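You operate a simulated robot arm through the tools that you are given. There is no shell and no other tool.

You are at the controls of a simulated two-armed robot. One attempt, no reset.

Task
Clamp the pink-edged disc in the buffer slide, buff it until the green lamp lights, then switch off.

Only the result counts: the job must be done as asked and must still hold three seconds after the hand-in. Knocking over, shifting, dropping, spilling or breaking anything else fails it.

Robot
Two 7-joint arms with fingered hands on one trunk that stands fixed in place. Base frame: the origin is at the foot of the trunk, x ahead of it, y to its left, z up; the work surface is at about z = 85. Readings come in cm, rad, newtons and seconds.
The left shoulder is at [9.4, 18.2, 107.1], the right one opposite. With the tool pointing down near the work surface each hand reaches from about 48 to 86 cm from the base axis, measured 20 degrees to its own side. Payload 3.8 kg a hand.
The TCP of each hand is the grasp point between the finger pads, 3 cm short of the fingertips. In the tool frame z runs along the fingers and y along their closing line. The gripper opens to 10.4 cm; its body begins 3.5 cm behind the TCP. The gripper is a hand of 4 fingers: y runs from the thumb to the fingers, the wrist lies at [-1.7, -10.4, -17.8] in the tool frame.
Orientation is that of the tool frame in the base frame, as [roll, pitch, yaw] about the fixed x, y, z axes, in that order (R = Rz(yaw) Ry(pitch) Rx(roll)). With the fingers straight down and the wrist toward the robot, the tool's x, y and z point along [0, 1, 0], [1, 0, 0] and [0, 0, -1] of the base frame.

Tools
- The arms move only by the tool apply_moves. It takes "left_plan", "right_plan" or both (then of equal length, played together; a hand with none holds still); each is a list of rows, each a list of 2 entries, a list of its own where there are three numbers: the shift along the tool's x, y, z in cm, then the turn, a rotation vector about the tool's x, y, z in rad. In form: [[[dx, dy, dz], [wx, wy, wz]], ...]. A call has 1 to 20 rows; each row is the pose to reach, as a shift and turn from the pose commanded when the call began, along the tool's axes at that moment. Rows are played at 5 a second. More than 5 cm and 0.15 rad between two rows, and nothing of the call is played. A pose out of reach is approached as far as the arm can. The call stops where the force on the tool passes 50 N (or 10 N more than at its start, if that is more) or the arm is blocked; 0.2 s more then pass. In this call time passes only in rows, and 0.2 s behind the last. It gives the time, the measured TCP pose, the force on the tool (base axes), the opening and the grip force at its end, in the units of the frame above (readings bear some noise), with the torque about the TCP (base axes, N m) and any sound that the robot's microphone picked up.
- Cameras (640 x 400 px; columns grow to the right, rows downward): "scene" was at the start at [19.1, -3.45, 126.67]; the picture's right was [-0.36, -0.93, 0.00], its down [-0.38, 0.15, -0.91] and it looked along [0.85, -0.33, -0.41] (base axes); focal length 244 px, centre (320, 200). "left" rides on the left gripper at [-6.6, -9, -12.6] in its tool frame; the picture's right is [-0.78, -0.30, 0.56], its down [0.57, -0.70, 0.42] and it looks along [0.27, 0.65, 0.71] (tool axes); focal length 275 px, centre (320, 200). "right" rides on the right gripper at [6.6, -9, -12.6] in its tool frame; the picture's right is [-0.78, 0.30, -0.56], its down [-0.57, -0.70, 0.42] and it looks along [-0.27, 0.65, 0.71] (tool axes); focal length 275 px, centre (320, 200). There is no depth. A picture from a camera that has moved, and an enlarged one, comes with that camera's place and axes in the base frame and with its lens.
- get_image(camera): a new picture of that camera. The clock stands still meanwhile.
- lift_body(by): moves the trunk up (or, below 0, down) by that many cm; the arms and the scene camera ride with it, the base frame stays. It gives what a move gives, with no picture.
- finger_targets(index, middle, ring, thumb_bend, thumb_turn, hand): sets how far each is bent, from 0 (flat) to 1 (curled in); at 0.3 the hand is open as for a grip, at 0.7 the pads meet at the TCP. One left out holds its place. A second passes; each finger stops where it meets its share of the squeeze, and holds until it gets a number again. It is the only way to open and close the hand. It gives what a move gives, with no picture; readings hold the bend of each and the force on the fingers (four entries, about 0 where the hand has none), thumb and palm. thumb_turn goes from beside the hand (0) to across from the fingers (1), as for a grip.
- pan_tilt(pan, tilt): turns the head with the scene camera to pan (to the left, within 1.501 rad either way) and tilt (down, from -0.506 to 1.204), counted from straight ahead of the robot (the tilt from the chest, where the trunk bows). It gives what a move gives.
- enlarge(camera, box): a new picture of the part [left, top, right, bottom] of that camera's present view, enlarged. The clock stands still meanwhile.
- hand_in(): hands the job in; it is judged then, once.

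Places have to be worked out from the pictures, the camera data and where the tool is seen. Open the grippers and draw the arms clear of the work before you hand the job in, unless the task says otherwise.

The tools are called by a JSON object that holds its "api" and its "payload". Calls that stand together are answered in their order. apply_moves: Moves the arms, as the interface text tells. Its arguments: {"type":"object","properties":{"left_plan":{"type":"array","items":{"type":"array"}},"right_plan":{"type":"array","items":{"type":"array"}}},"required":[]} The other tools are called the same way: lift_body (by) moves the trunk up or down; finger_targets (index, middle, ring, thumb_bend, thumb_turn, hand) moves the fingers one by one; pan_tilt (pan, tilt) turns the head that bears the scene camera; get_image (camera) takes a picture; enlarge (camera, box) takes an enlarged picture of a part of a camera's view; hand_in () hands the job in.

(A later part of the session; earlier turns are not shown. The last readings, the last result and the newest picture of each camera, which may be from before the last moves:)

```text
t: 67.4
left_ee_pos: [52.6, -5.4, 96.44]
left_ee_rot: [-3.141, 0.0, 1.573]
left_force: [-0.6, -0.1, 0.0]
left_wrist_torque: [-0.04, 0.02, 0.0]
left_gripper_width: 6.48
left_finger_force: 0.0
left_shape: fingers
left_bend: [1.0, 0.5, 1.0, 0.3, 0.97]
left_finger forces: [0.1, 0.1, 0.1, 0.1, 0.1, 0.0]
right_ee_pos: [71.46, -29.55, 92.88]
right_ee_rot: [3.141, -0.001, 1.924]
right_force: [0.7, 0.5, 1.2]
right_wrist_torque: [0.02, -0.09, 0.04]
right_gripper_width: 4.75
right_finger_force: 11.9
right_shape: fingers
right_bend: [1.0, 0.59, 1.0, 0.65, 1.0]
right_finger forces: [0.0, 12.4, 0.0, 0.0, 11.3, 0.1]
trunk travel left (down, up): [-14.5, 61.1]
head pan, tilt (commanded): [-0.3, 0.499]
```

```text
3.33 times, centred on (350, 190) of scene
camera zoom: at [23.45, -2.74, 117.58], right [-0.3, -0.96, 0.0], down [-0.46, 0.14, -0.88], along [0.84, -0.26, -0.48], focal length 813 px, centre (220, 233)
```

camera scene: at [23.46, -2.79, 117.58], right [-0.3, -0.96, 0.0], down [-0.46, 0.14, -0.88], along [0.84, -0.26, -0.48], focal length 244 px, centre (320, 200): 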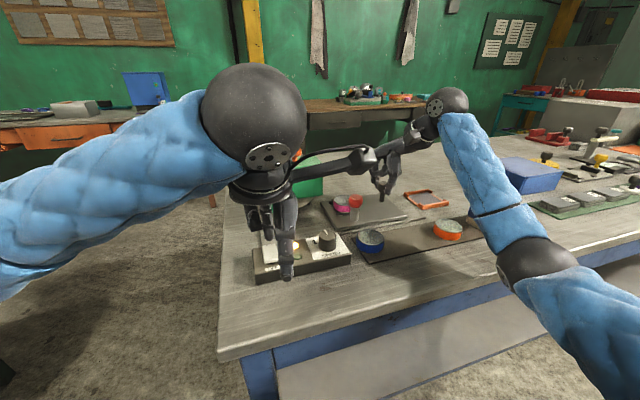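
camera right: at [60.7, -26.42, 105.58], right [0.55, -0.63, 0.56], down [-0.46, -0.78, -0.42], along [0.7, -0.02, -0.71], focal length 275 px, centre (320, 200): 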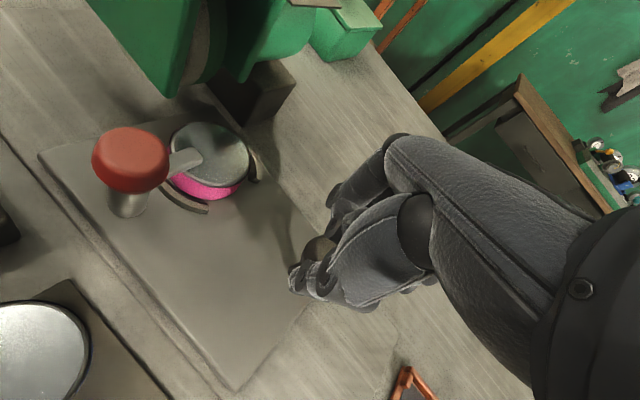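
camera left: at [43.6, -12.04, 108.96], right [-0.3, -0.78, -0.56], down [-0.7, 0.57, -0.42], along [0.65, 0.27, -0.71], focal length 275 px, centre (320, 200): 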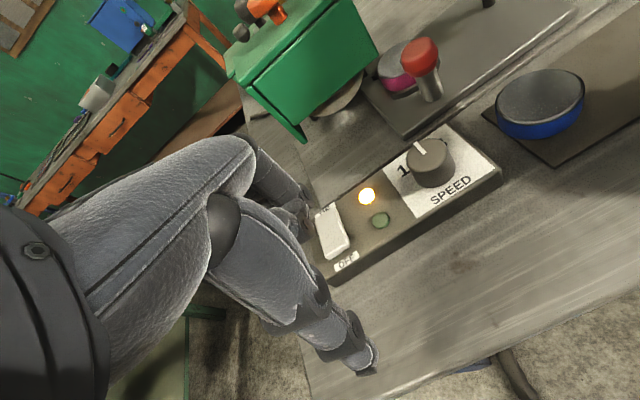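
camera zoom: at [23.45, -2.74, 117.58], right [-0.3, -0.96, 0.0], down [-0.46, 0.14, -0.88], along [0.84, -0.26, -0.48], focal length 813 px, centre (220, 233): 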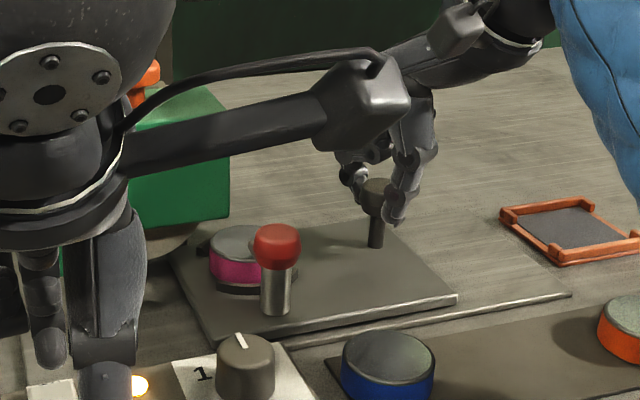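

Sliding freely. I continue 3 cm in small steps.

{"api": "apply_moves", "payload": {"right_plan": [[[0.47, 0.17, 0], [0, 0, 0]], [[0.94, 0.34, 0], [0, 0, 0]], [[1.41, 0.51, 0], [0, 0, 0]], [[1.88, 0.69, 0], [0, 0, 0]], [[2.35, 0.86, 0], [0, 0, 0]], [[2.82, 1.03, 0], [0, 0, 0]]]}}

{"api": "get_image", "payload": {"camera": "left"}}

{"api": "get_image", "payload": {"camera": "right"}}

```text
t: 68.8
left_ee_pos: [52.64, -5.38, 96.43]
left_ee_rot: [3.141, 0.0, 1.57]
left_force: [0.8, 0.8, 0.2]
left_wrist_torque: [-0.02, 0.03, -0.04]
left_gripper_width: 6.47
left_finger_force: 0.1
left_shape: fingers
left_bend: [1.0, 0.5, 1.0, 0.3, 0.97]
left_finger forces: [0.1, 0.0, 0.0, 0.0, 0.1, 0.1]
right_ee_pos: [71.57, -26.65, 92.93]
right_ee_rot: [-3.14, 0.001, 1.924]
right_force: [1.1, -0.3, 0.9]
right_wrist_torque: [-0.02, -0.1, 0.05]
right_gripper_width: 4.76
right_finger_force: 12.1
right_shape: fingers
right_bend: [1.0, 0.59, 1.0, 0.66, 1.0]
right_finger forces: [0.1, 12.6, 0.1, 0.1, 10.7, 0.1]
trunk travel left (down, up): [-14.5, 61.1]
head pan, tilt (commanded): [-0.3, 0.499]
```

```text
taken
camera left: at [43.62, -12.05, 108.96], right [-0.3, -0.78, -0.56], down [-0.7, 0.57, -0.42], along [0.65, 0.27, -0.71], focal length 275 px, centre (320, 200)
```

left: 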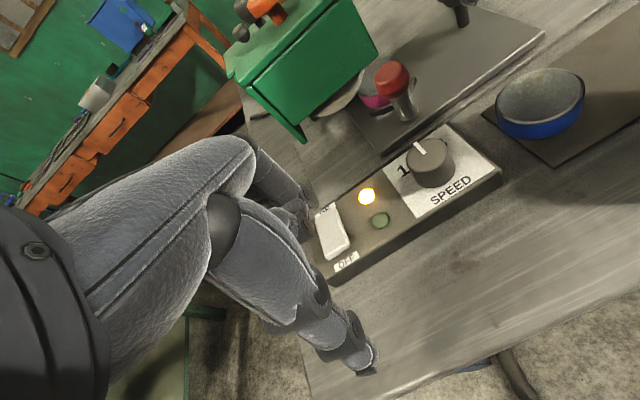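

```text
taken
camera right: at [60.68, -23.44, 105.6], right [0.55, -0.63, 0.56], down [-0.46, -0.78, -0.42], along [0.7, -0.03, -0.71], focal length 275 px, centre (320, 200)
```

right: 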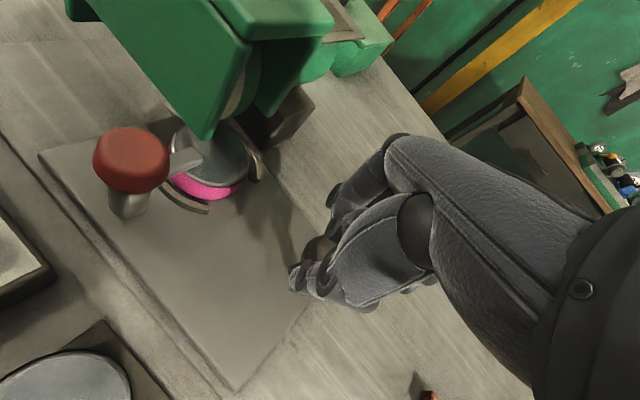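

Disc is entering beneath the guard. I continue another 2 cm gently.

{"api": "apply_moves", "payload": {"right_plan": [[[0.38, 0.14, 0], [0, 0, 0]], [[0.75, 0.27, 0], [0, 0, 0]], [[1.13, 0.41, 0], [0, 0, 0]], [[1.5, 0.55, 0], [0, 0, 0]], [[1.88, 0.69, 0], [0, 0, 0]]]}}

{"api": "enlarge", "payload": {"camera": "left", "box": [230, 30, 520, 290]}}

{"api": "get_image", "payload": {"camera": "right"}}

{"api": "enlarge", "payload": {"camera": "scene", "box": [270, 130, 430, 250]}}

```text
t: 70.0
left_ee_pos: [52.37, -5.43, 96.39]
left_ee_rot: [3.141, -0.001, 1.572]
left_force: [0.0, 0.0, -0.5]
left_wrist_torque: [0.0, 0.02, -0.01]
left_gripper_width: 6.48
left_finger_force: 0.0
left_shape: fingers
left_bend: [1.0, 0.5, 1.0, 0.3, 0.97]
left_finger forces: [0.0, 0.0, 0.0, 0.0, 0.1, 0.1]
right_ee_pos: [71.12, -24.99, 93.15]
right_ee_rot: [-3.141, -0.001, 1.921]
right_force: [3.7, -0.9, -7.5]
right_wrist_torque: [-0.02, -0.15, 0.03]
right_gripper_width: 4.66
right_finger_force: 10.1
right_shape: fingers
right_bend: [1.0, 0.58, 1.0, 0.67, 1.0]
right_finger forces: [0.0, 13.3, 0.0, 0.0, 8.0, 0.0]
trunk travel left (down, up): [-14.5, 61.1]
head pan, tilt (commanded): [-0.3, 0.499]
```

```text
1.54 times, centred on (375, 160) of left
camera zoom: at [43.35, -12.21, 109.07], right [-0.29, -0.78, -0.56], down [-0.7, 0.57, -0.43], along [0.65, 0.27, -0.71], focal length 424 px, centre (235, 262)
```

zoom: 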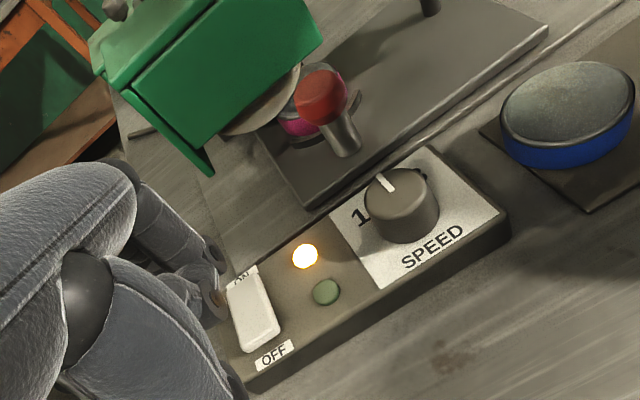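

```text
taken
camera right: at [60.47, -21.74, 105.72], right [0.54, -0.63, 0.56], down [-0.46, -0.78, -0.43], along [0.7, -0.03, -0.71], focal length 275 px, centre (320, 200)
```

right: 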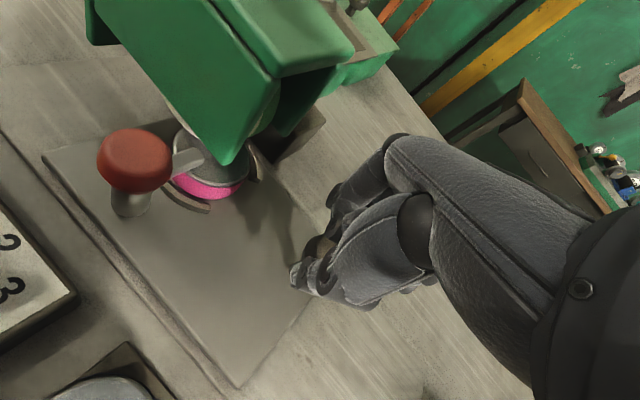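

```text
3.33 times, centred on (350, 190) of scene
camera zoom: at [23.19, -2.91, 117.65], right [-0.3, -0.96, 0.0], down [-0.46, 0.14, -0.88], along [0.84, -0.26, -0.48], focal length 813 px, centre (220, 233)
```

zoom: 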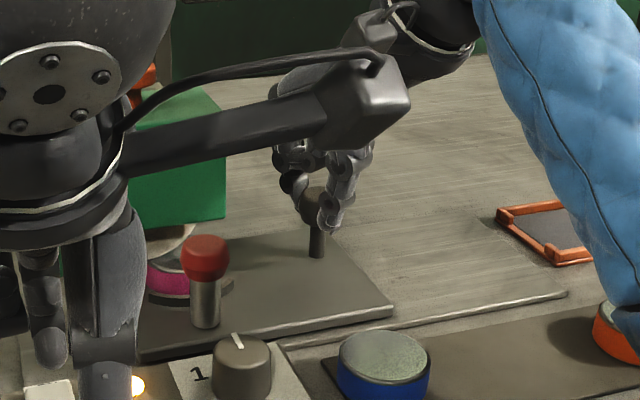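

Contact seems to begin (reaction ≈8 N, slide lagging 3 mm). I hold here for about a second and look at the lamps.

{"api": "apply_moves", "payload": {"right_plan": [[[0, 0, 0], [0, 0, 0]], [[0, 0, 0], [0, 0, 0]], [[0, 0, 0], [0, 0, 0]], [[0, 0, 0], [0, 0, 0]], [[0, 0, 0], [0, 0, 0]]]}}

{"api": "enlarge", "payload": {"camera": "left", "box": [230, 30, 520, 290]}}

{"api": "enlarge", "payload": {"camera": "right", "box": [80, 40, 340, 260]}}

```text
t: 71.2
left_ee_pos: [52.39, -5.49, 96.39]
left_ee_rot: [3.139, 0.0, 1.572]
left_force: [0.0, -0.6, 0.2]
left_wrist_torque: [0.0, 0.01, 0.0]
left_gripper_width: 6.46
left_finger_force: 0.1
left_shape: fingers
left_bend: [1.0, 0.5, 1.0, 0.3, 0.97]
left_finger forces: [0.0, 0.0, 0.0, 0.1, 0.0, 0.0]
right_ee_pos: [71.21, -24.81, 93.08]
right_ee_rot: [3.14, -0.002, 1.92]
right_force: [4.9, -0.8, -9.1]
right_wrist_torque: [0.01, -0.05, -0.01]
right_gripper_width: 4.65
right_finger_force: 10.3
right_shape: fingers
right_bend: [1.0, 0.58, 1.0, 0.67, 1.0]
right_finger forces: [0.0, 12.7, 0.0, 0.1, 8.0, 0.0]
trunk travel left (down, up): [-14.5, 61.1]
head pan, tilt (commanded): [-0.3, 0.499]
```

```text
1.54 times, centred on (375, 160) of left
camera zoom: at [43.32, -12.2, 109.08], right [-0.29, -0.78, -0.56], down [-0.7, 0.57, -0.43], along [0.65, 0.27, -0.71], focal length 424 px, centre (235, 262)
```

zoom: 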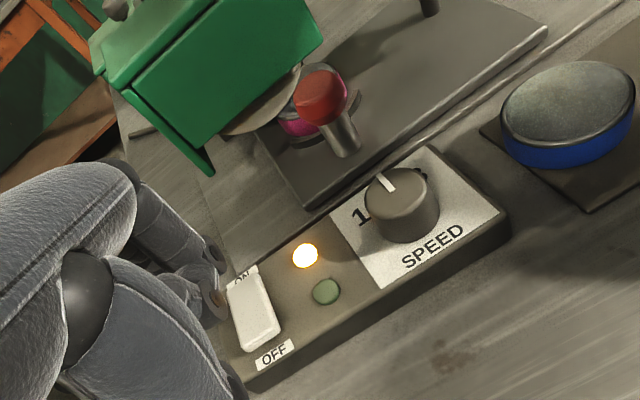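

```text
1.82 times, centred on (210, 150) of right
camera zoom: at [60.44, -21.7, 105.75], right [0.54, -0.63, 0.56], down [-0.46, -0.78, -0.43], along [0.7, -0.03, -0.71], focal length 500 px, centre (520, 291)
```

zoom: 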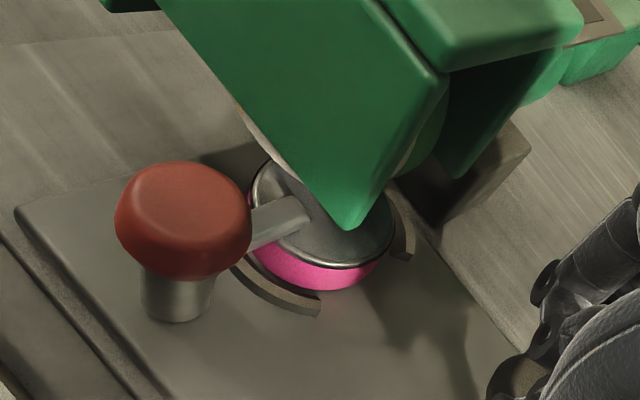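

Amber on, green off; the right hand feels −9 N in z, so something beyond the slide may be pushing the arm. I look at the whole scene.

{"api": "get_image", "payload": {"camera": "scene"}}

{"api": "pan_tilt", "payload": {"pan": -0.8, "tilt": 0.65}}

{"api": "get_image", "payload": {"camera": "scene"}}

```text
taken
camera scene: at [23.16, -2.91, 117.65], right [-0.3, -0.96, 0.0], down [-0.46, 0.14, -0.88], along [0.84, -0.26, -0.48], focal length 244 px, centre (320, 200)
```

scene: 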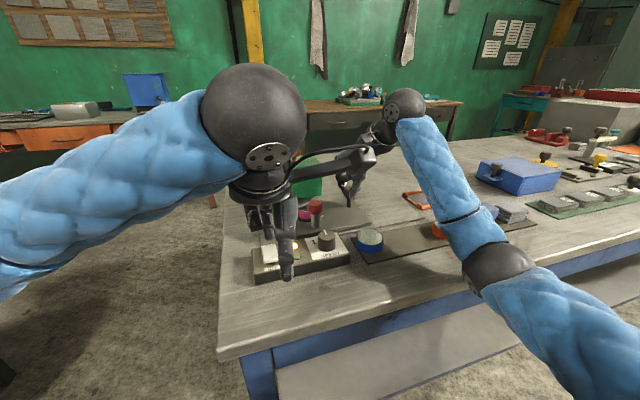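

```text
t: 72.1
left_ee_pos: [52.34, -5.51, 96.57]
left_ee_rot: [3.139, -0.001, 1.571]
left_force: [0.2, 0.0, 0.5]
left_wrist_torque: [0.0, 0.03, -0.03]
left_gripper_width: 6.46
left_finger_force: 0.1
left_shape: fingers
left_bend: [1.0, 0.5, 1.0, 0.3, 0.97]
left_finger forces: [0.0, 0.0, 0.0, 0.0, 0.0, 0.0]
right_ee_pos: [71.19, -24.79, 93.13]
right_ee_rot: [3.141, -0.001, 1.92]
right_force: [4.7, -1.3, -8.0]
right_wrist_torque: [0.05, -0.1, -0.01]
right_gripper_width: 4.67
right_finger_force: 10.3
right_shape: fingers
right_bend: [1.0, 0.58, 1.0, 0.67, 1.0]
right_finger forces: [0.0, 12.6, 0.0, 0.0, 8.2, 0.0]
trunk travel left (down, up): [-14.5, 61.1]
head pan, tilt (commanded): [-0.799, 0.649]
```

```text
taken
camera scene: at [20.53, -6.43, 116.3], right [-0.72, -0.7, 0.0], down [-0.42, 0.43, -0.8], along [0.56, -0.57, -0.6], focal length 244 px, centre (320, 200)
```

scene: 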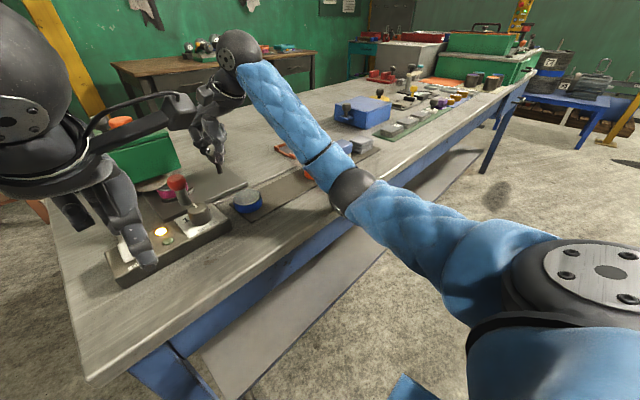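

I check closely whether the right elbow touches the table edge and whether the hand nears the guard.

{"api": "enlarge", "payload": {"camera": "scene", "box": [280, 140, 440, 260]}}

{"api": "enlarge", "payload": {"camera": "scene", "box": [100, 60, 260, 220]}}

```text
3.33 times, centred on (360, 200) of scene
camera zoom: at [20.53, -6.43, 116.3], right [-0.72, -0.7, 0.0], down [-0.42, 0.43, -0.8], along [0.56, -0.57, -0.6], focal length 813 px, centre (187, 200)
```

zoom: 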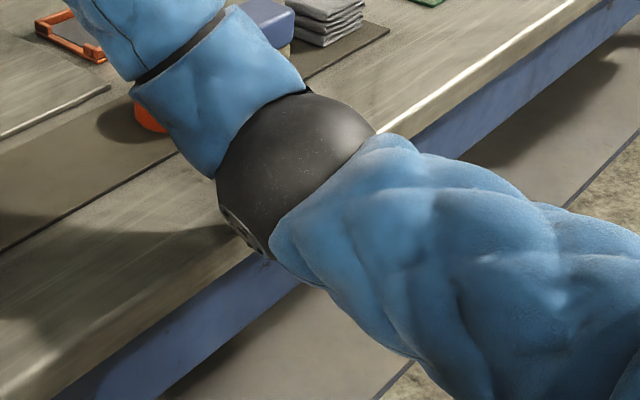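

```text
2.50 times, centred on (180, 140) of scene
camera zoom: at [20.53, -6.43, 116.3], right [-0.72, -0.7, 0.0], down [-0.42, 0.43, -0.8], along [0.56, -0.57, -0.6], focal length 610 px, centre (670, 350)
```

zoom: 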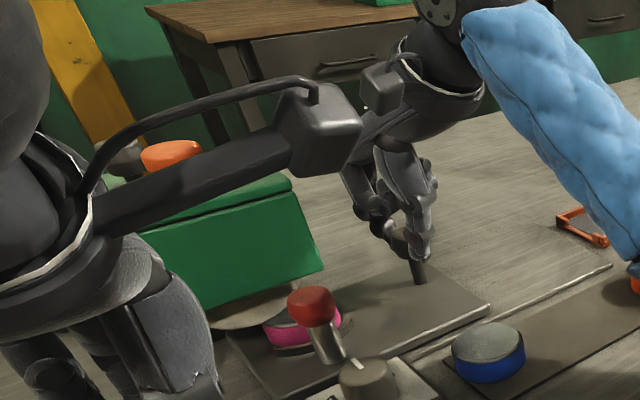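

The right elbow is resting against the table's front edge, which hinders the push. I'll release the handle, raise the hand, lift the trunk back up 8 cm so the elbow clears, and regrip.

{"api": "finger_targets", "payload": {"hand": "right", "middle": 0.48, "thumb_bend": 0.5}}

{"api": "apply_moves", "payload": {"right_plan": [[[0, 0, -1.5], [0, 0, 0]], [[0, 0, -3.5], [0, 0, 0]], [[0, 0, -6], [0, 0, 0]]]}}

{"api": "get_image", "payload": {"camera": "right"}}

{"api": "enlarge", "payload": {"camera": "left", "box": [230, 0, 520, 290]}}

```text
t: 73.1
left_ee_pos: [52.35, -5.31, 96.54]
left_ee_rot: [3.138, -0.002, 1.573]
left_force: [-0.3, 0.5, -0.6]
left_wrist_torque: [0.01, -0.01, -0.01]
left_gripper_width: 6.47
left_finger_force: 0.0
left_shape: fingers
left_bend: [1.0, 0.5, 1.0, 0.3, 0.97]
left_finger forces: [0.0, 0.0, 0.0, 0.1, 0.0, 0.0]
right_ee_pos: [71.27, -24.55, 93.27]
right_ee_rot: [3.14, 0.002, 1.922]
right_force: [-0.1, 0.1, 0.7]
right_wrist_torque: [-0.01, -0.03, 0.01]
right_gripper_width: 5.4
right_finger_force: 0.1
right_shape: fingers
right_bend: [1.0, 0.48, 1.0, 0.5, 1.0]
right_finger forces: [0.0, 0.1, 0.0, 0.0, 0.0, 0.0]
trunk travel left (down, up): [-14.5, 61.1]
head pan, tilt (commanded): [-0.799, 0.649]
```

```text
t: 73.9
left_ee_pos: [52.49, -5.43, 96.28]
left_ee_rot: [3.14, 0.001, 1.571]
left_force: [0.9, 0.6, -0.3]
left_wrist_torque: [0.01, -0.04, 0.0]
left_gripper_width: 6.47
left_finger_force: 0.0
left_shape: fingers
left_bend: [1.0, 0.5, 1.0, 0.3, 0.97]
left_finger forces: [0.0, 0.1, 0.0, 0.1, 0.0, 0.0]
right_ee_pos: [71.34, -24.57, 98.89]
right_ee_rot: [-3.14, 0.0, 1.921]
right_force: [-0.7, 0.4, -0.8]
right_wrist_torque: [-0.01, 0.0, 0.02]
right_gripper_width: 5.42
right_finger_force: 0.0
right_shape: fingers
right_bend: [1.0, 0.48, 1.0, 0.5, 1.0]
right_finger forces: [0.1, 0.0, 0.0, 0.1, 0.0, 0.1]
trunk travel left (down, up): [-14.5, 61.1]
head pan, tilt (commanded): [-0.799, 0.649]
```

```text
taken
camera right: at [60.69, -21.46, 111.56], right [0.55, -0.63, 0.56], down [-0.46, -0.78, -0.42], along [0.7, -0.03, -0.71], focal length 275 px, centre (320, 200)
```

right: 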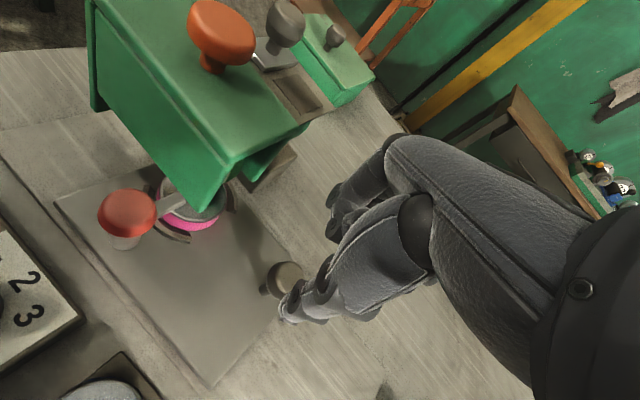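

```text
1.38 times, centred on (375, 145) of left
camera zoom: at [43.56, -12.05, 108.99], right [-0.3, -0.78, -0.56], down [-0.7, 0.57, -0.42], along [0.65, 0.27, -0.71], focal length 380 px, centre (244, 276)
```

zoom: 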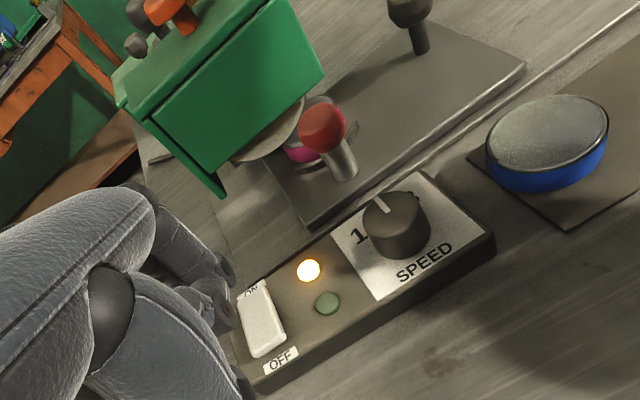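

The slide stays put. I lift the trunk 8 cm back up (both hands rise with it).

{"api": "lift_body", "payload": {"by": 8}}

{"api": "get_image", "payload": {"camera": "scene"}}

{"api": "get_image", "payload": {"camera": "right"}}

{"api": "get_image", "payload": {"camera": "left"}}

```text
t: 75.1
left_ee_pos: [52.69, -5.43, 104.1]
left_ee_rot: [-3.14, -0.001, 1.573]
left_force: [0.1, -0.3, 0.4]
left_wrist_torque: [0.02, 0.0, 0.04]
left_gripper_width: 6.49
left_finger_force: 0.1
left_shape: fingers
left_bend: [1.0, 0.5, 1.0, 0.3, 0.97]
left_finger forces: [0.0, 0.1, 0.0, 0.1, 0.0, 0.0]
right_ee_pos: [71.61, -24.77, 106.87]
right_ee_rot: [-3.137, 0.001, 1.922]
right_force: [1.2, 0.0, -0.4]
right_wrist_torque: [0.01, 0.01, 0.01]
right_gripper_width: 5.44
right_finger_force: 0.1
right_shape: fingers
right_bend: [1.0, 0.48, 1.0, 0.5, 1.0]
right_finger forces: [0.1, 0.0, 0.0, 0.1, 0.0, 0.1]
trunk travel left (down, up): [-22.5, 53.1]
head pan, tilt (commanded): [-0.799, 0.649]
```

```text
taken
camera scene: at [16.63, -6.32, 124.55], right [-0.72, -0.7, 0.0], down [-0.42, 0.43, -0.8], along [0.56, -0.57, -0.61], focal length 244 px, centre (320, 200)
```

scene: 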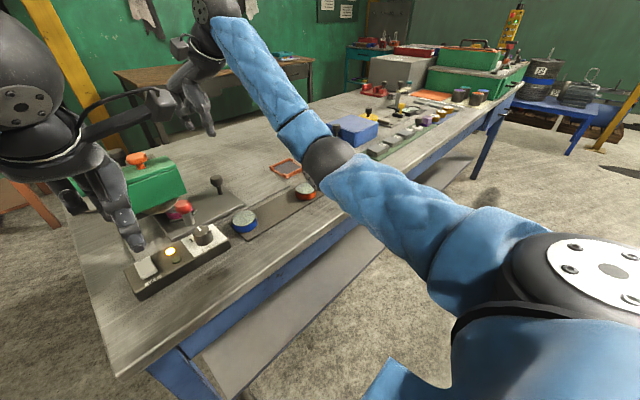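

```text
taken
camera right: at [60.82, -21.53, 119.45], right [0.55, -0.63, 0.56], down [-0.46, -0.78, -0.42], along [0.7, -0.03, -0.72], focal length 275 px, centre (320, 200)
```

right: 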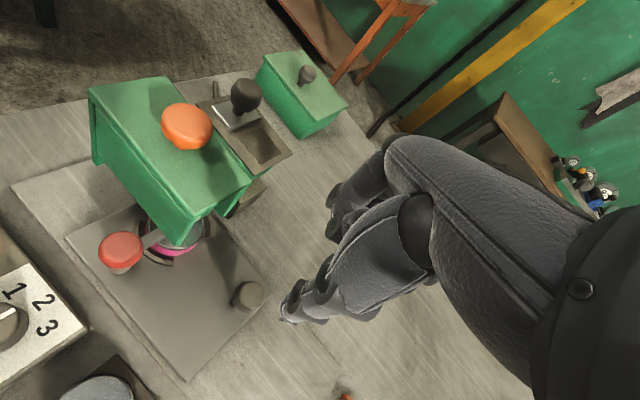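

```text
taken
camera left: at [43.74, -12.04, 116.85], right [-0.3, -0.78, -0.56], down [-0.7, 0.57, -0.42], along [0.65, 0.27, -0.71], focal length 275 px, centre (320, 200)
```

left: 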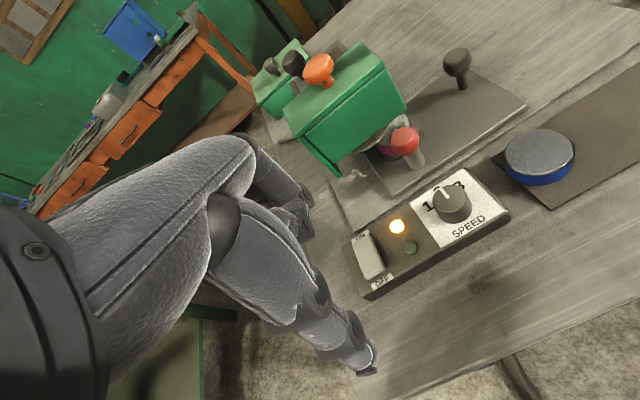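

Elbow is now clear of the table. I descend straight back onto the handle, stopping above it to check alignment.

{"api": "apply_moves", "payload": {"right_plan": [[[0, -0.1, 3.5], [0, 0, 0]], [[0, -0.1, 7.0], [0, 0, 0]], [[0, -0.1, 10.0], [0, 0, 0]], [[0, -0.1, 11.3], [0, 0, 0]]]}}

{"api": "enlarge", "payload": {"camera": "right", "box": [210, 210, 350, 350]}}

{"api": "enlarge", "payload": {"camera": "scene", "box": [120, 80, 280, 250]}}

{"api": "enlarge", "payload": {"camera": "left", "box": [360, 10, 540, 170]}}

```text
t: 76.1
left_ee_pos: [52.73, -5.37, 104.36]
left_ee_rot: [3.141, 0.0, 1.571]
left_force: [0.3, 0.4, 0.3]
left_wrist_torque: [0.0, 0.02, 0.02]
left_gripper_width: 6.46
left_finger_force: 0.1
left_shape: fingers
left_bend: [1.0, 0.5, 1.0, 0.3, 0.97]
left_finger forces: [0.0, 0.0, 0.0, 0.0, 0.0, 0.0]
right_ee_pos: [71.32, -24.63, 95.72]
right_ee_rot: [-3.141, 0.0, 1.922]
right_force: [0.3, 0.1, -0.2]
right_wrist_torque: [0.03, -0.02, 0.0]
right_gripper_width: 5.42
right_finger_force: 0.1
right_shape: fingers
right_bend: [1.0, 0.48, 1.0, 0.5, 1.0]
right_finger forces: [0.0, 0.0, 0.0, 0.0, 0.0, 0.0]
trunk travel left (down, up): [-22.5, 53.1]
head pan, tilt (commanded): [-0.799, 0.649]
```

```text
2.86 times, centred on (280, 280) of right
camera zoom: at [60.61, -21.51, 108.31], right [0.55, -0.63, 0.56], down [-0.46, -0.78, -0.42], along [0.7, -0.03, -0.71], focal length 786 px, centre (434, -29)
```

zoom: 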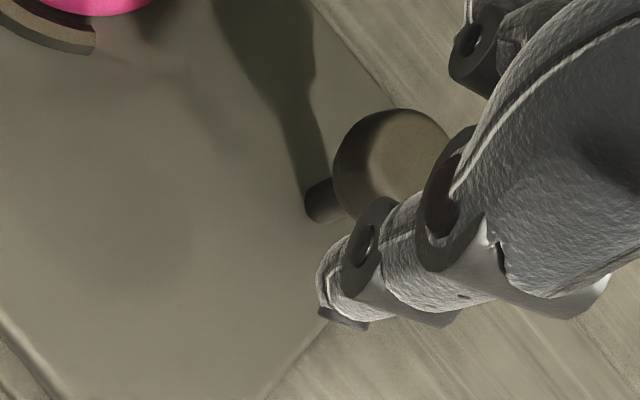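

```text
2.35 times, centred on (200, 165) of scene
camera zoom: at [16.54, -6.32, 124.58], right [-0.72, -0.7, 0.0], down [-0.42, 0.43, -0.8], along [0.56, -0.57, -0.6], focal length 574 px, centre (602, 282)
```

zoom: 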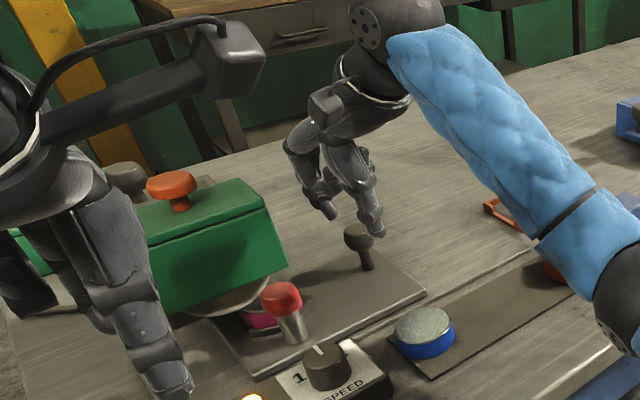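

```text
2.50 times, centred on (450, 90) of left
camera zoom: at [43.63, -12.04, 116.94], right [-0.3, -0.78, -0.56], down [-0.7, 0.57, -0.42], along [0.65, 0.27, -0.71], focal length 688 px, centre (-5, 475)
```

zoom: 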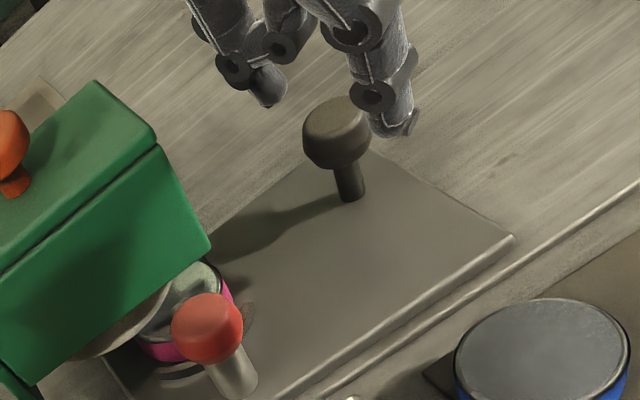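

Alignment matches the earlier good grip. I descend 2.7 cm and close on the handle.

{"api": "apply_moves", "payload": {"right_plan": [[[-0.1, 0.1, 0.9], [0, 0, 0]], [[-0.1, 0.1, 1.8], [0, 0, 0]], [[-0.1, 0.1, 2.7], [0, 0, 0]]]}}

{"api": "finger_targets", "payload": {"hand": "right", "middle": 0.75, "thumb_bend": 0.75}}

{"api": "enlarge", "payload": {"camera": "left", "box": [330, 10, 540, 300]}}

```text
t: 76.9
left_ee_pos: [52.78, -5.32, 104.34]
left_ee_rot: [3.141, 0.0, 1.572]
left_force: [0.4, 0.2, -0.1]
left_wrist_torque: [-0.02, -0.01, -0.01]
left_gripper_width: 6.46
left_finger_force: 0.0
left_shape: fingers
left_bend: [1.0, 0.5, 1.0, 0.3, 0.97]
left_finger forces: [0.0, 0.0, 0.0, 0.0, 0.1, 0.1]
right_ee_pos: [71.46, -24.78, 93.17]
right_ee_rot: [3.142, -0.002, 1.922]
right_force: [-0.6, -0.7, 0.8]
right_wrist_torque: [-0.02, -0.04, -0.02]
right_gripper_width: 5.4
right_finger_force: 0.0
right_shape: fingers
right_bend: [1.0, 0.48, 1.0, 0.5, 1.0]
right_finger forces: [0.1, 0.1, 0.0, 0.0, 0.0, 0.0]
trunk travel left (down, up): [-22.5, 53.1]
head pan, tilt (commanded): [-0.799, 0.649]
```

```text
t: 77.9
left_ee_pos: [52.58, -5.34, 104.36]
left_ee_rot: [-3.141, 0.001, 1.571]
left_force: [-0.3, -0.2, -0.3]
left_wrist_torque: [0.01, 0.01, -0.02]
left_gripper_width: 6.44
left_finger_force: 0.0
left_shape: fingers
left_bend: [1.0, 0.5, 1.0, 0.3, 0.97]
left_finger forces: [0.0, 0.0, 0.1, 0.0, 0.0, 0.1]
right_ee_pos: [71.53, -24.78, 93.02]
right_ee_rot: [-3.141, 0.0, 1.922]
right_force: [-0.1, 0.1, -0.3]
right_wrist_torque: [0.05, -0.08, 0.05]
right_gripper_width: 4.74
right_finger_force: 11.6
right_shape: fingers
right_bend: [1.0, 0.6, 1.0, 0.65, 1.0]
right_finger forces: [0.0, 12.2, 0.0, 0.0, 10.7, 0.1]
trunk travel left (down, up): [-22.5, 53.1]
head pan, tilt (commanded): [-0.799, 0.649]
```

```text
1.38 times, centred on (435, 155) of left
camera zoom: at [43.64, -12.03, 116.94], right [-0.3, -0.78, -0.56], down [-0.7, 0.57, -0.42], along [0.65, 0.27, -0.71], focal length 380 px, centre (161, 262)
```

zoom: 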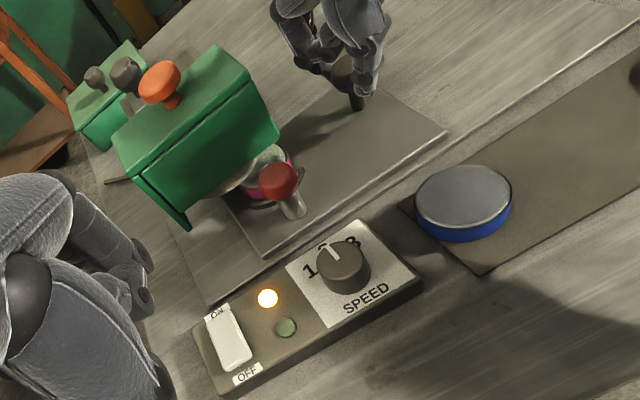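

Gripped again, lamps: amber only. I push on 2 cm more while lowering the left hand to hover above the OFF end.

{"api": "apply_moves", "payload": {"right_plan": [[[0.38, 0.14, 0], [0, 0, 0]], [[0.75, 0.27, 0], [0, 0, 0]], [[1.13, 0.41, 0], [0, 0, 0]], [[1.5, 0.55, 0], [0, 0, 0]], [[1.88, 0.69, 0], [0, 0, 0]]], "left_plan": [[[0, 0, 1.6], [0, 0, 0]], [[0, 0, 3.2], [0, 0, 0]], [[0, 0, 4.8], [0, 0, 0]], [[0, 0, 6.4], [0, 0, 0]], [[0, 0, 8.0], [0, 0, 0]]]}}

{"api": "enlarge", "payload": {"camera": "left", "box": [230, 0, 520, 290]}}

{"api": "get_image", "payload": {"camera": "right"}}

```text
t: 79.1
left_ee_pos: [52.77, -5.42, 96.19]
left_ee_rot: [3.14, 0.0, 1.57]
left_force: [0.9, 0.1, -0.2]
left_wrist_torque: [-0.01, -0.01, 0.0]
left_gripper_width: 6.49
left_finger_force: 0.1
left_shape: fingers
left_bend: [1.0, 0.5, 1.0, 0.3, 0.97]
left_finger forces: [0.0, 0.0, 0.1, 0.0, 0.1, 0.1]
right_ee_pos: [71.58, -22.65, 93.12]
right_ee_rot: [3.141, 0.0, 1.921]
right_force: [-1.0, -1.0, 1.2]
right_wrist_torque: [-0.01, -0.07, 0.07]
right_gripper_width: 4.78
right_finger_force: 11.4
right_shape: fingers
right_bend: [1.0, 0.6, 1.0, 0.65, 1.0]
right_finger forces: [0.0, 12.0, 0.0, 0.0, 10.6, 0.1]
trunk travel left (down, up): [-22.5, 53.1]
head pan, tilt (commanded): [-0.799, 0.649]
```

```text
1.38 times, centred on (375, 145) of left
camera zoom: at [43.62, -12.03, 108.91], right [-0.3, -0.78, -0.56], down [-0.7, 0.57, -0.42], along [0.65, 0.27, -0.71], focal length 380 px, centre (244, 276)
```

zoom: 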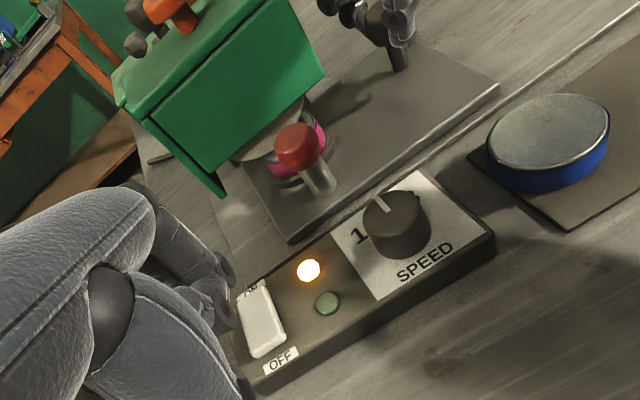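

```text
taken
camera right: at [60.75, -19.57, 105.61], right [0.55, -0.63, 0.56], down [-0.46, -0.78, -0.42], along [0.7, -0.03, -0.71], focal length 275 px, centre (320, 200)
```

right: 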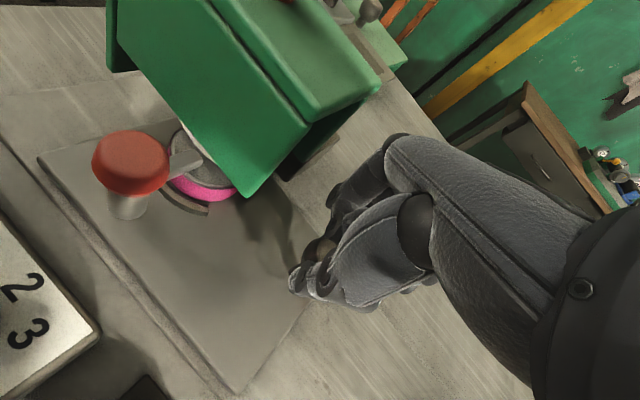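

The slide went in smoothly; disc centre now ≈y -12.6, under the wheel. I hold about 1 s and check the lamps.

{"api": "apply_moves", "payload": {"right_plan": [[[0, 0, 0], [0, 0, 0]], [[0, 0, 0], [0, 0, 0]], [[0, 0, 0], [0, 0, 0]], [[0, 0, 0], [0, 0, 0]], [[0, 0, 0], [0, 0, 0]]]}}

{"api": "enlarge", "payload": {"camera": "left", "box": [230, 0, 520, 290]}}

{"api": "enlarge", "payload": {"camera": "right", "box": [60, 40, 380, 280]}}

```text
t: 80.3
left_ee_pos: [52.61, -5.38, 96.32]
left_ee_rot: [-3.14, 0.002, 1.571]
left_force: [-0.3, 0.2, 0.1]
left_wrist_torque: [0.01, 0.05, -0.02]
left_gripper_width: 6.46
left_finger_force: 0.1
left_shape: fingers
left_bend: [1.0, 0.5, 1.0, 0.3, 0.97]
left_finger forces: [0.0, 0.0, 0.0, 0.0, 0.0, 0.0]
right_ee_pos: [71.48, -22.75, 93.03]
right_ee_rot: [3.141, 0.001, 1.922]
right_force: [0.1, 0.0, 0.6]
right_wrist_torque: [0.04, -0.08, 0.04]
right_gripper_width: 4.77
right_finger_force: 11.3
right_shape: fingers
right_bend: [1.0, 0.6, 1.0, 0.65, 1.0]
right_finger forces: [0.0, 12.2, 0.0, 0.1, 10.9, 0.0]
trunk travel left (down, up): [-22.5, 53.1]
head pan, tilt (commanded): [-0.799, 0.649]
```

```text
1.38 times, centred on (375, 145) of left
camera zoom: at [43.62, -12.04, 108.93], right [-0.3, -0.78, -0.56], down [-0.7, 0.57, -0.42], along [0.65, 0.27, -0.71], focal length 380 px, centre (244, 276)
```

zoom: 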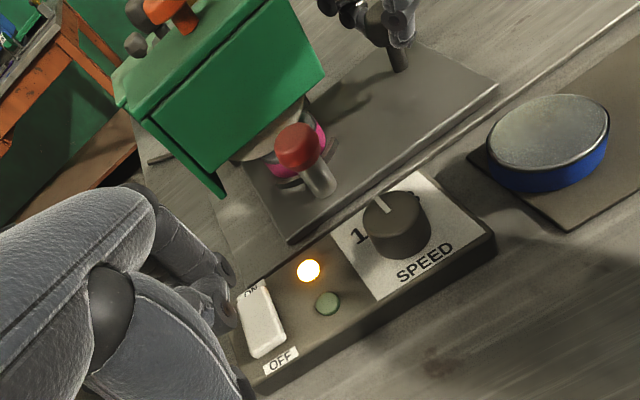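

```text
1.67 times, centred on (220, 160) of right
camera zoom: at [60.75, -19.59, 105.6], right [0.55, -0.63, 0.56], down [-0.46, -0.78, -0.42], along [0.7, -0.03, -0.71], focal length 459 px, centre (487, 267)
```

zoom: 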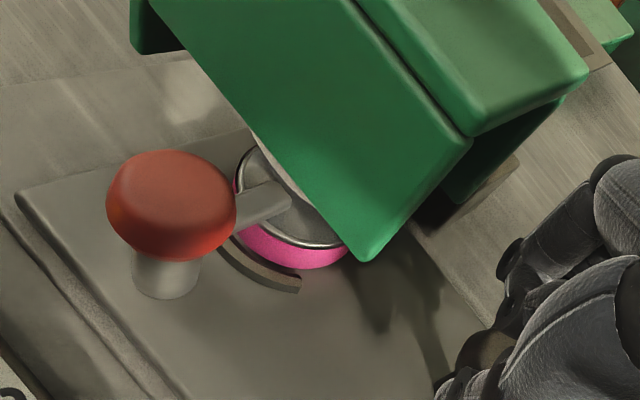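

Not lit yet; the wheel's lowest point seems ≈1 cm further (+y). I check the clearance between my right hand and the guard before pushing on.

{"api": "pan_tilt", "payload": {"pan": -0.45, "tilt": 0.5}}

{"api": "get_image", "payload": {"camera": "scene"}}

{"api": "enlarge", "payload": {"camera": "scene", "box": [230, 140, 370, 250]}}

{"api": "get_image", "payload": {"camera": "right"}}

```text
t: 81.1
left_ee_pos: [52.62, -5.34, 96.35]
left_ee_rot: [-3.139, 0.0, 1.571]
left_force: [0.2, -0.4, 0.0]
left_wrist_torque: [-0.01, 0.02, -0.05]
left_gripper_width: 6.47
left_finger_force: 0.0
left_shape: fingers
left_bend: [1.0, 0.5, 1.0, 0.3, 0.97]
left_finger forces: [0.0, 0.0, 0.0, 0.1, 0.0, 0.0]
right_ee_pos: [71.48, -22.72, 92.97]
right_ee_rot: [-3.141, 0.0, 1.922]
right_force: [-0.7, 0.3, 1.2]
right_wrist_torque: [0.03, -0.09, 0.05]
right_gripper_width: 4.79
right_finger_force: 11.7
right_shape: fingers
right_bend: [1.0, 0.6, 1.0, 0.65, 1.0]
right_finger forces: [0.0, 12.1, 0.1, 0.0, 10.9, 0.0]
trunk travel left (down, up): [-22.5, 53.1]
head pan, tilt (commanded): [-0.45, 0.499]
```

```text
taken
camera scene: at [18.67, -4.04, 125.92], right [-0.44, -0.9, 0.0], down [-0.43, 0.21, -0.88], along [0.79, -0.38, -0.48], focal length 244 px, centre (320, 200)
```

scene: 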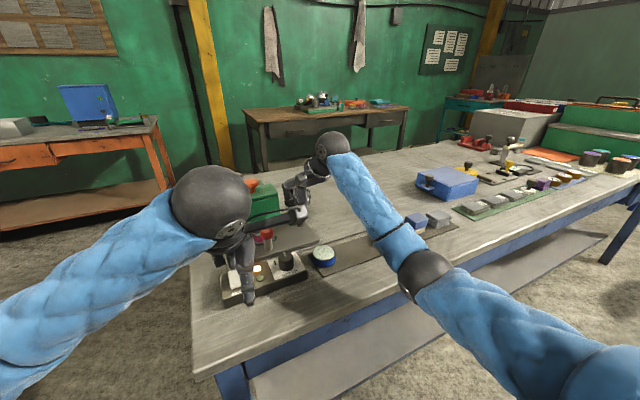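

```text
3.64 times, centred on (300, 195) of scene
camera zoom: at [18.67, -4.04, 125.92], right [-0.44, -0.9, 0.0], down [-0.43, 0.21, -0.88], along [0.79, -0.38, -0.48], focal length 887 px, centre (393, 218)
```

zoom: 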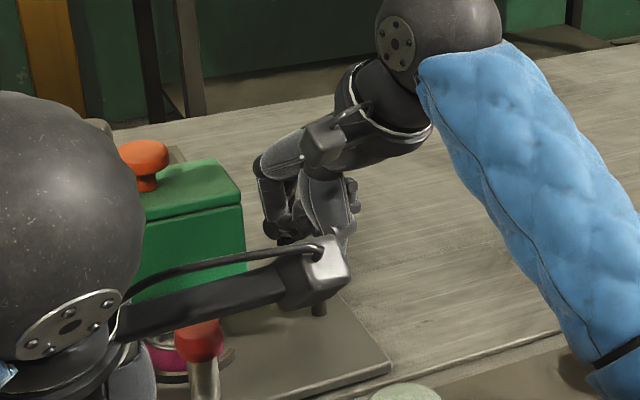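

```text
taken
camera right: at [60.75, -19.59, 105.6], right [0.55, -0.63, 0.56], down [-0.46, -0.78, -0.42], along [0.7, -0.03, -0.71], focal length 275 px, centre (320, 200)
```

right: 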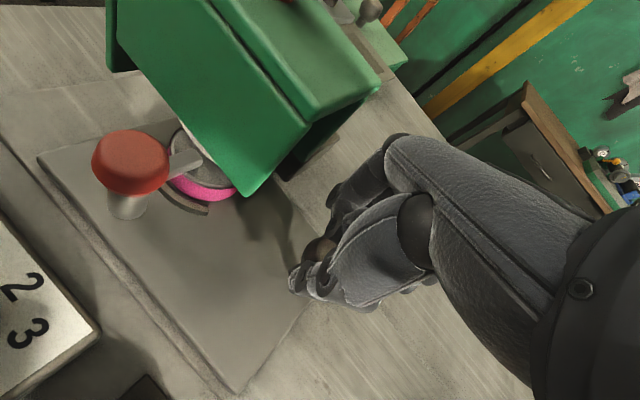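

There's ≈1.5 cm of clearance between fingers and guard. I push 0.8 cm more in small steps and look at the lamps.

{"api": "apply_moves", "payload": {"right_plan": [[[0.19, 0.07, 0], [0, 0, 0]], [[0.38, 0.14, 0], [0, 0, 0]], [[0.56, 0.21, 0], [0, 0, 0]], [[0.75, 0.27, 0], [0, 0, 0]]]}}

{"api": "enlarge", "payload": {"camera": "left", "box": [230, 0, 520, 290]}}

{"api": "enlarge", "payload": {"camera": "scene", "box": [230, 140, 370, 250]}}

```text
t: 82.1
left_ee_pos: [52.61, -5.22, 96.3]
left_ee_rot: [-3.14, 0.0, 1.573]
left_force: [0.5, -0.1, -0.4]
left_wrist_torque: [0.02, 0.0, -0.03]
left_gripper_width: 6.46
left_finger_force: 0.0
left_shape: fingers
left_bend: [1.0, 0.5, 1.0, 0.3, 0.97]
left_finger forces: [0.0, 0.0, 0.0, 0.0, 0.0, 0.1]
right_ee_pos: [71.43, -21.91, 92.92]
right_ee_rot: [-3.142, -0.001, 1.923]
right_force: [0.0, 2.6, 1.0]
right_wrist_torque: [0.05, -0.07, 0.08]
right_gripper_width: 4.72
right_finger_force: 12.0
right_shape: fingers
right_bend: [1.0, 0.59, 1.0, 0.65, 1.0]
right_finger forces: [0.0, 12.5, 0.1, 0.1, 10.3, 0.1]
trunk travel left (down, up): [-22.5, 53.1]
head pan, tilt (commanded): [-0.45, 0.499]
```

```text
1.38 times, centred on (375, 145) of left
camera zoom: at [43.63, -12.01, 108.93], right [-0.3, -0.78, -0.56], down [-0.7, 0.57, -0.42], along [0.65, 0.27, -0.71], focal length 380 px, centre (244, 276)
```

zoom: 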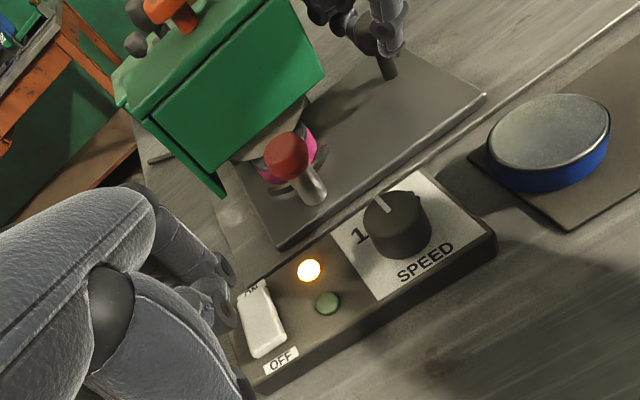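

```text
3.64 times, centred on (300, 195) of scene
camera zoom: at [18.69, -4.01, 125.92], right [-0.43, -0.9, 0.0], down [-0.43, 0.21, -0.88], along [0.79, -0.38, -0.48], focal length 887 px, centre (393, 218)
```

zoom: 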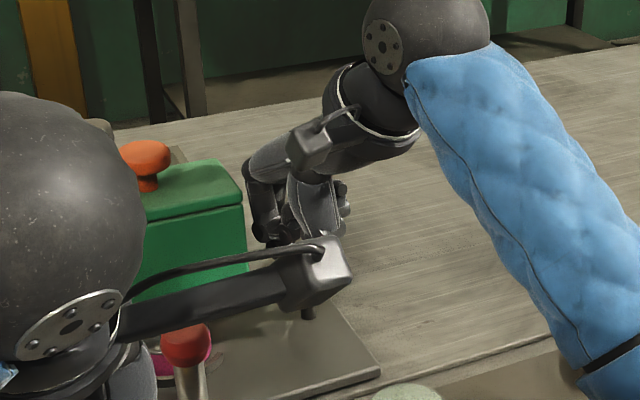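

The disc is now about centred under the wheel. I hold 2 s and check the lamps again.

{"api": "apply_moves", "payload": {"right_plan": [[[0, 0, 0], [0, 0, 0]], [[0, 0, 0], [0, 0, 0]], [[0, 0, 0], [0, 0, 0]], [[0, 0, 0], [0, 0, 0]], [[0, 0, 0], [0, 0, 0]], [[0, 0, 0], [0, 0, 0]], [[0, 0, 0], [0, 0, 0]], [[0, 0, 0], [0, 0, 0]], [[0, 0, 0], [0, 0, 0]], [[0, 0, 0], [0, 0, 0]]]}}

{"api": "enlarge", "payload": {"camera": "left", "box": [230, 0, 520, 290]}}

{"api": "enlarge", "payload": {"camera": "left", "box": [270, 40, 400, 160]}}

{"api": "enlarge", "payload": {"camera": "right", "box": [60, 40, 380, 280]}}

```text
t: 84.3
left_ee_pos: [52.63, -5.4, 96.32]
left_ee_rot: [-3.141, 0.002, 1.57]
left_force: [0.3, 0.9, -0.3]
left_wrist_torque: [-0.01, -0.02, 0.0]
left_gripper_width: 6.47
left_finger_force: 0.1
left_shape: fingers
left_bend: [1.0, 0.5, 1.0, 0.3, 0.97]
left_finger forces: [0.0, 0.0, 0.0, 0.0, 0.0, 0.0]
right_ee_pos: [71.46, -21.82, 92.96]
right_ee_rot: [3.141, 0.0, 1.922]
right_force: [-0.6, 3.5, -1.0]
right_wrist_torque: [0.13, -0.08, 0.1]
right_gripper_width: 4.74
right_finger_force: 11.1
right_shape: fingers
right_bend: [1.0, 0.59, 1.0, 0.65, 1.0]
right_finger forces: [0.0, 12.4, 0.1, 0.0, 10.6, 0.1]
trunk travel left (down, up): [-22.5, 53.1]
head pan, tilt (commanded): [-0.45, 0.499]
```

```text
1.38 times, centred on (375, 145) of left
camera zoom: at [43.63, -12.01, 108.93], right [-0.3, -0.78, -0.56], down [-0.7, 0.57, -0.42], along [0.65, 0.27, -0.71], focal length 380 px, centre (244, 276)
```

zoom: 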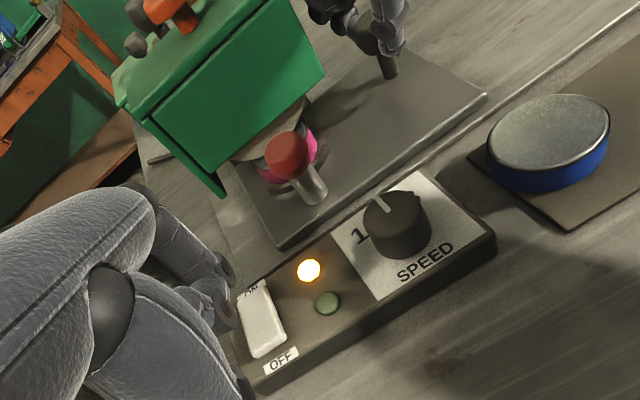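

```text
3.33 times, centred on (335, 100) of left
camera zoom: at [43.63, -12.01, 108.93], right [-0.3, -0.78, -0.56], down [-0.7, 0.57, -0.42], along [0.65, 0.27, -0.71], focal length 918 px, centre (270, 533)
```

zoom: 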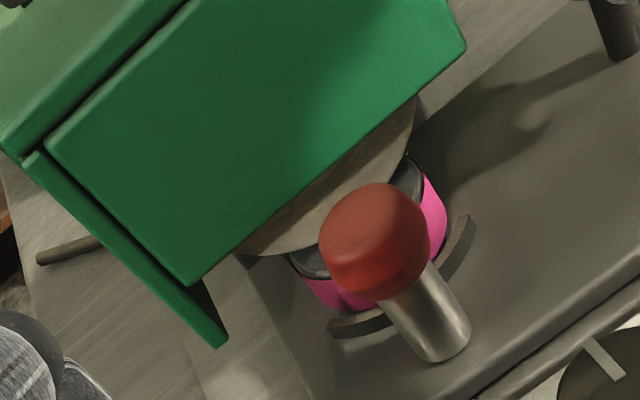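

```text
1.67 times, centred on (220, 160) of right
camera zoom: at [60.72, -18.75, 105.61], right [0.55, -0.63, 0.56], down [-0.46, -0.78, -0.42], along [0.7, -0.03, -0.71], focal length 459 px, centre (487, 267)
```

zoom: 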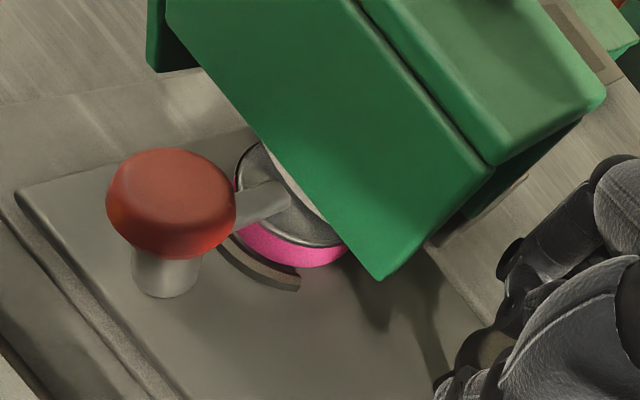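

The hand now feels a steady +3.5 N pull along +y, consistent with the spinning wheel dragging on the disc — it's being buffed. I keep holding and check the lamp every 2 s.

{"api": "apply_moves", "payload": {"right_plan": [[[0, 0, 0], [0, 0, 0]], [[0, 0, 0], [0, 0, 0]], [[0, 0, 0], [0, 0, 0]], [[0, 0, 0], [0, 0, 0]], [[0, 0, 0], [0, 0, 0]], [[0, 0, 0], [0, 0, 0]], [[0, 0, 0], [0, 0, 0]], [[0, 0, 0], [0, 0, 0]], [[0, 0, 0], [0, 0, 0]], [[0, 0, 0], [0, 0, 0]]]}}

{"api": "enlarge", "payload": {"camera": "left", "box": [230, 0, 520, 290]}}

```text
t: 86.5
left_ee_pos: [52.58, -5.28, 96.36]
left_ee_rot: [3.14, -0.001, 1.571]
left_force: [-0.5, 0.2, -0.2]
left_wrist_torque: [-0.01, 0.04, 0.0]
left_gripper_width: 6.48
left_finger_force: 0.2
left_shape: fingers
left_bend: [1.0, 0.5, 1.0, 0.3, 0.97]
left_finger forces: [0.1, 0.1, 0.0, 0.0, 0.0, 0.0]
right_ee_pos: [71.39, -21.94, 92.97]
right_ee_rot: [3.141, 0.0, 1.923]
right_force: [0.0, 2.6, 0.1]
right_wrist_torque: [0.08, -0.11, 0.09]
right_gripper_width: 4.76
right_finger_force: 11.5
right_shape: fingers
right_bend: [1.0, 0.59, 1.0, 0.65, 1.0]
right_finger forces: [0.0, 12.2, 0.1, 0.1, 10.6, 0.1]
trunk travel left (down, up): [-22.5, 53.1]
head pan, tilt (commanded): [-0.45, 0.499]
```

```text
1.38 times, centred on (375, 145) of left
camera zoom: at [43.63, -12.02, 108.93], right [-0.3, -0.78, -0.56], down [-0.7, 0.57, -0.42], along [0.65, 0.27, -0.71], focal length 380 px, centre (244, 276)
```

zoom: 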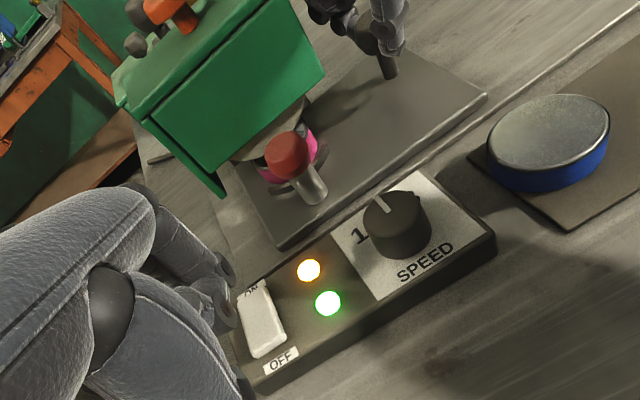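

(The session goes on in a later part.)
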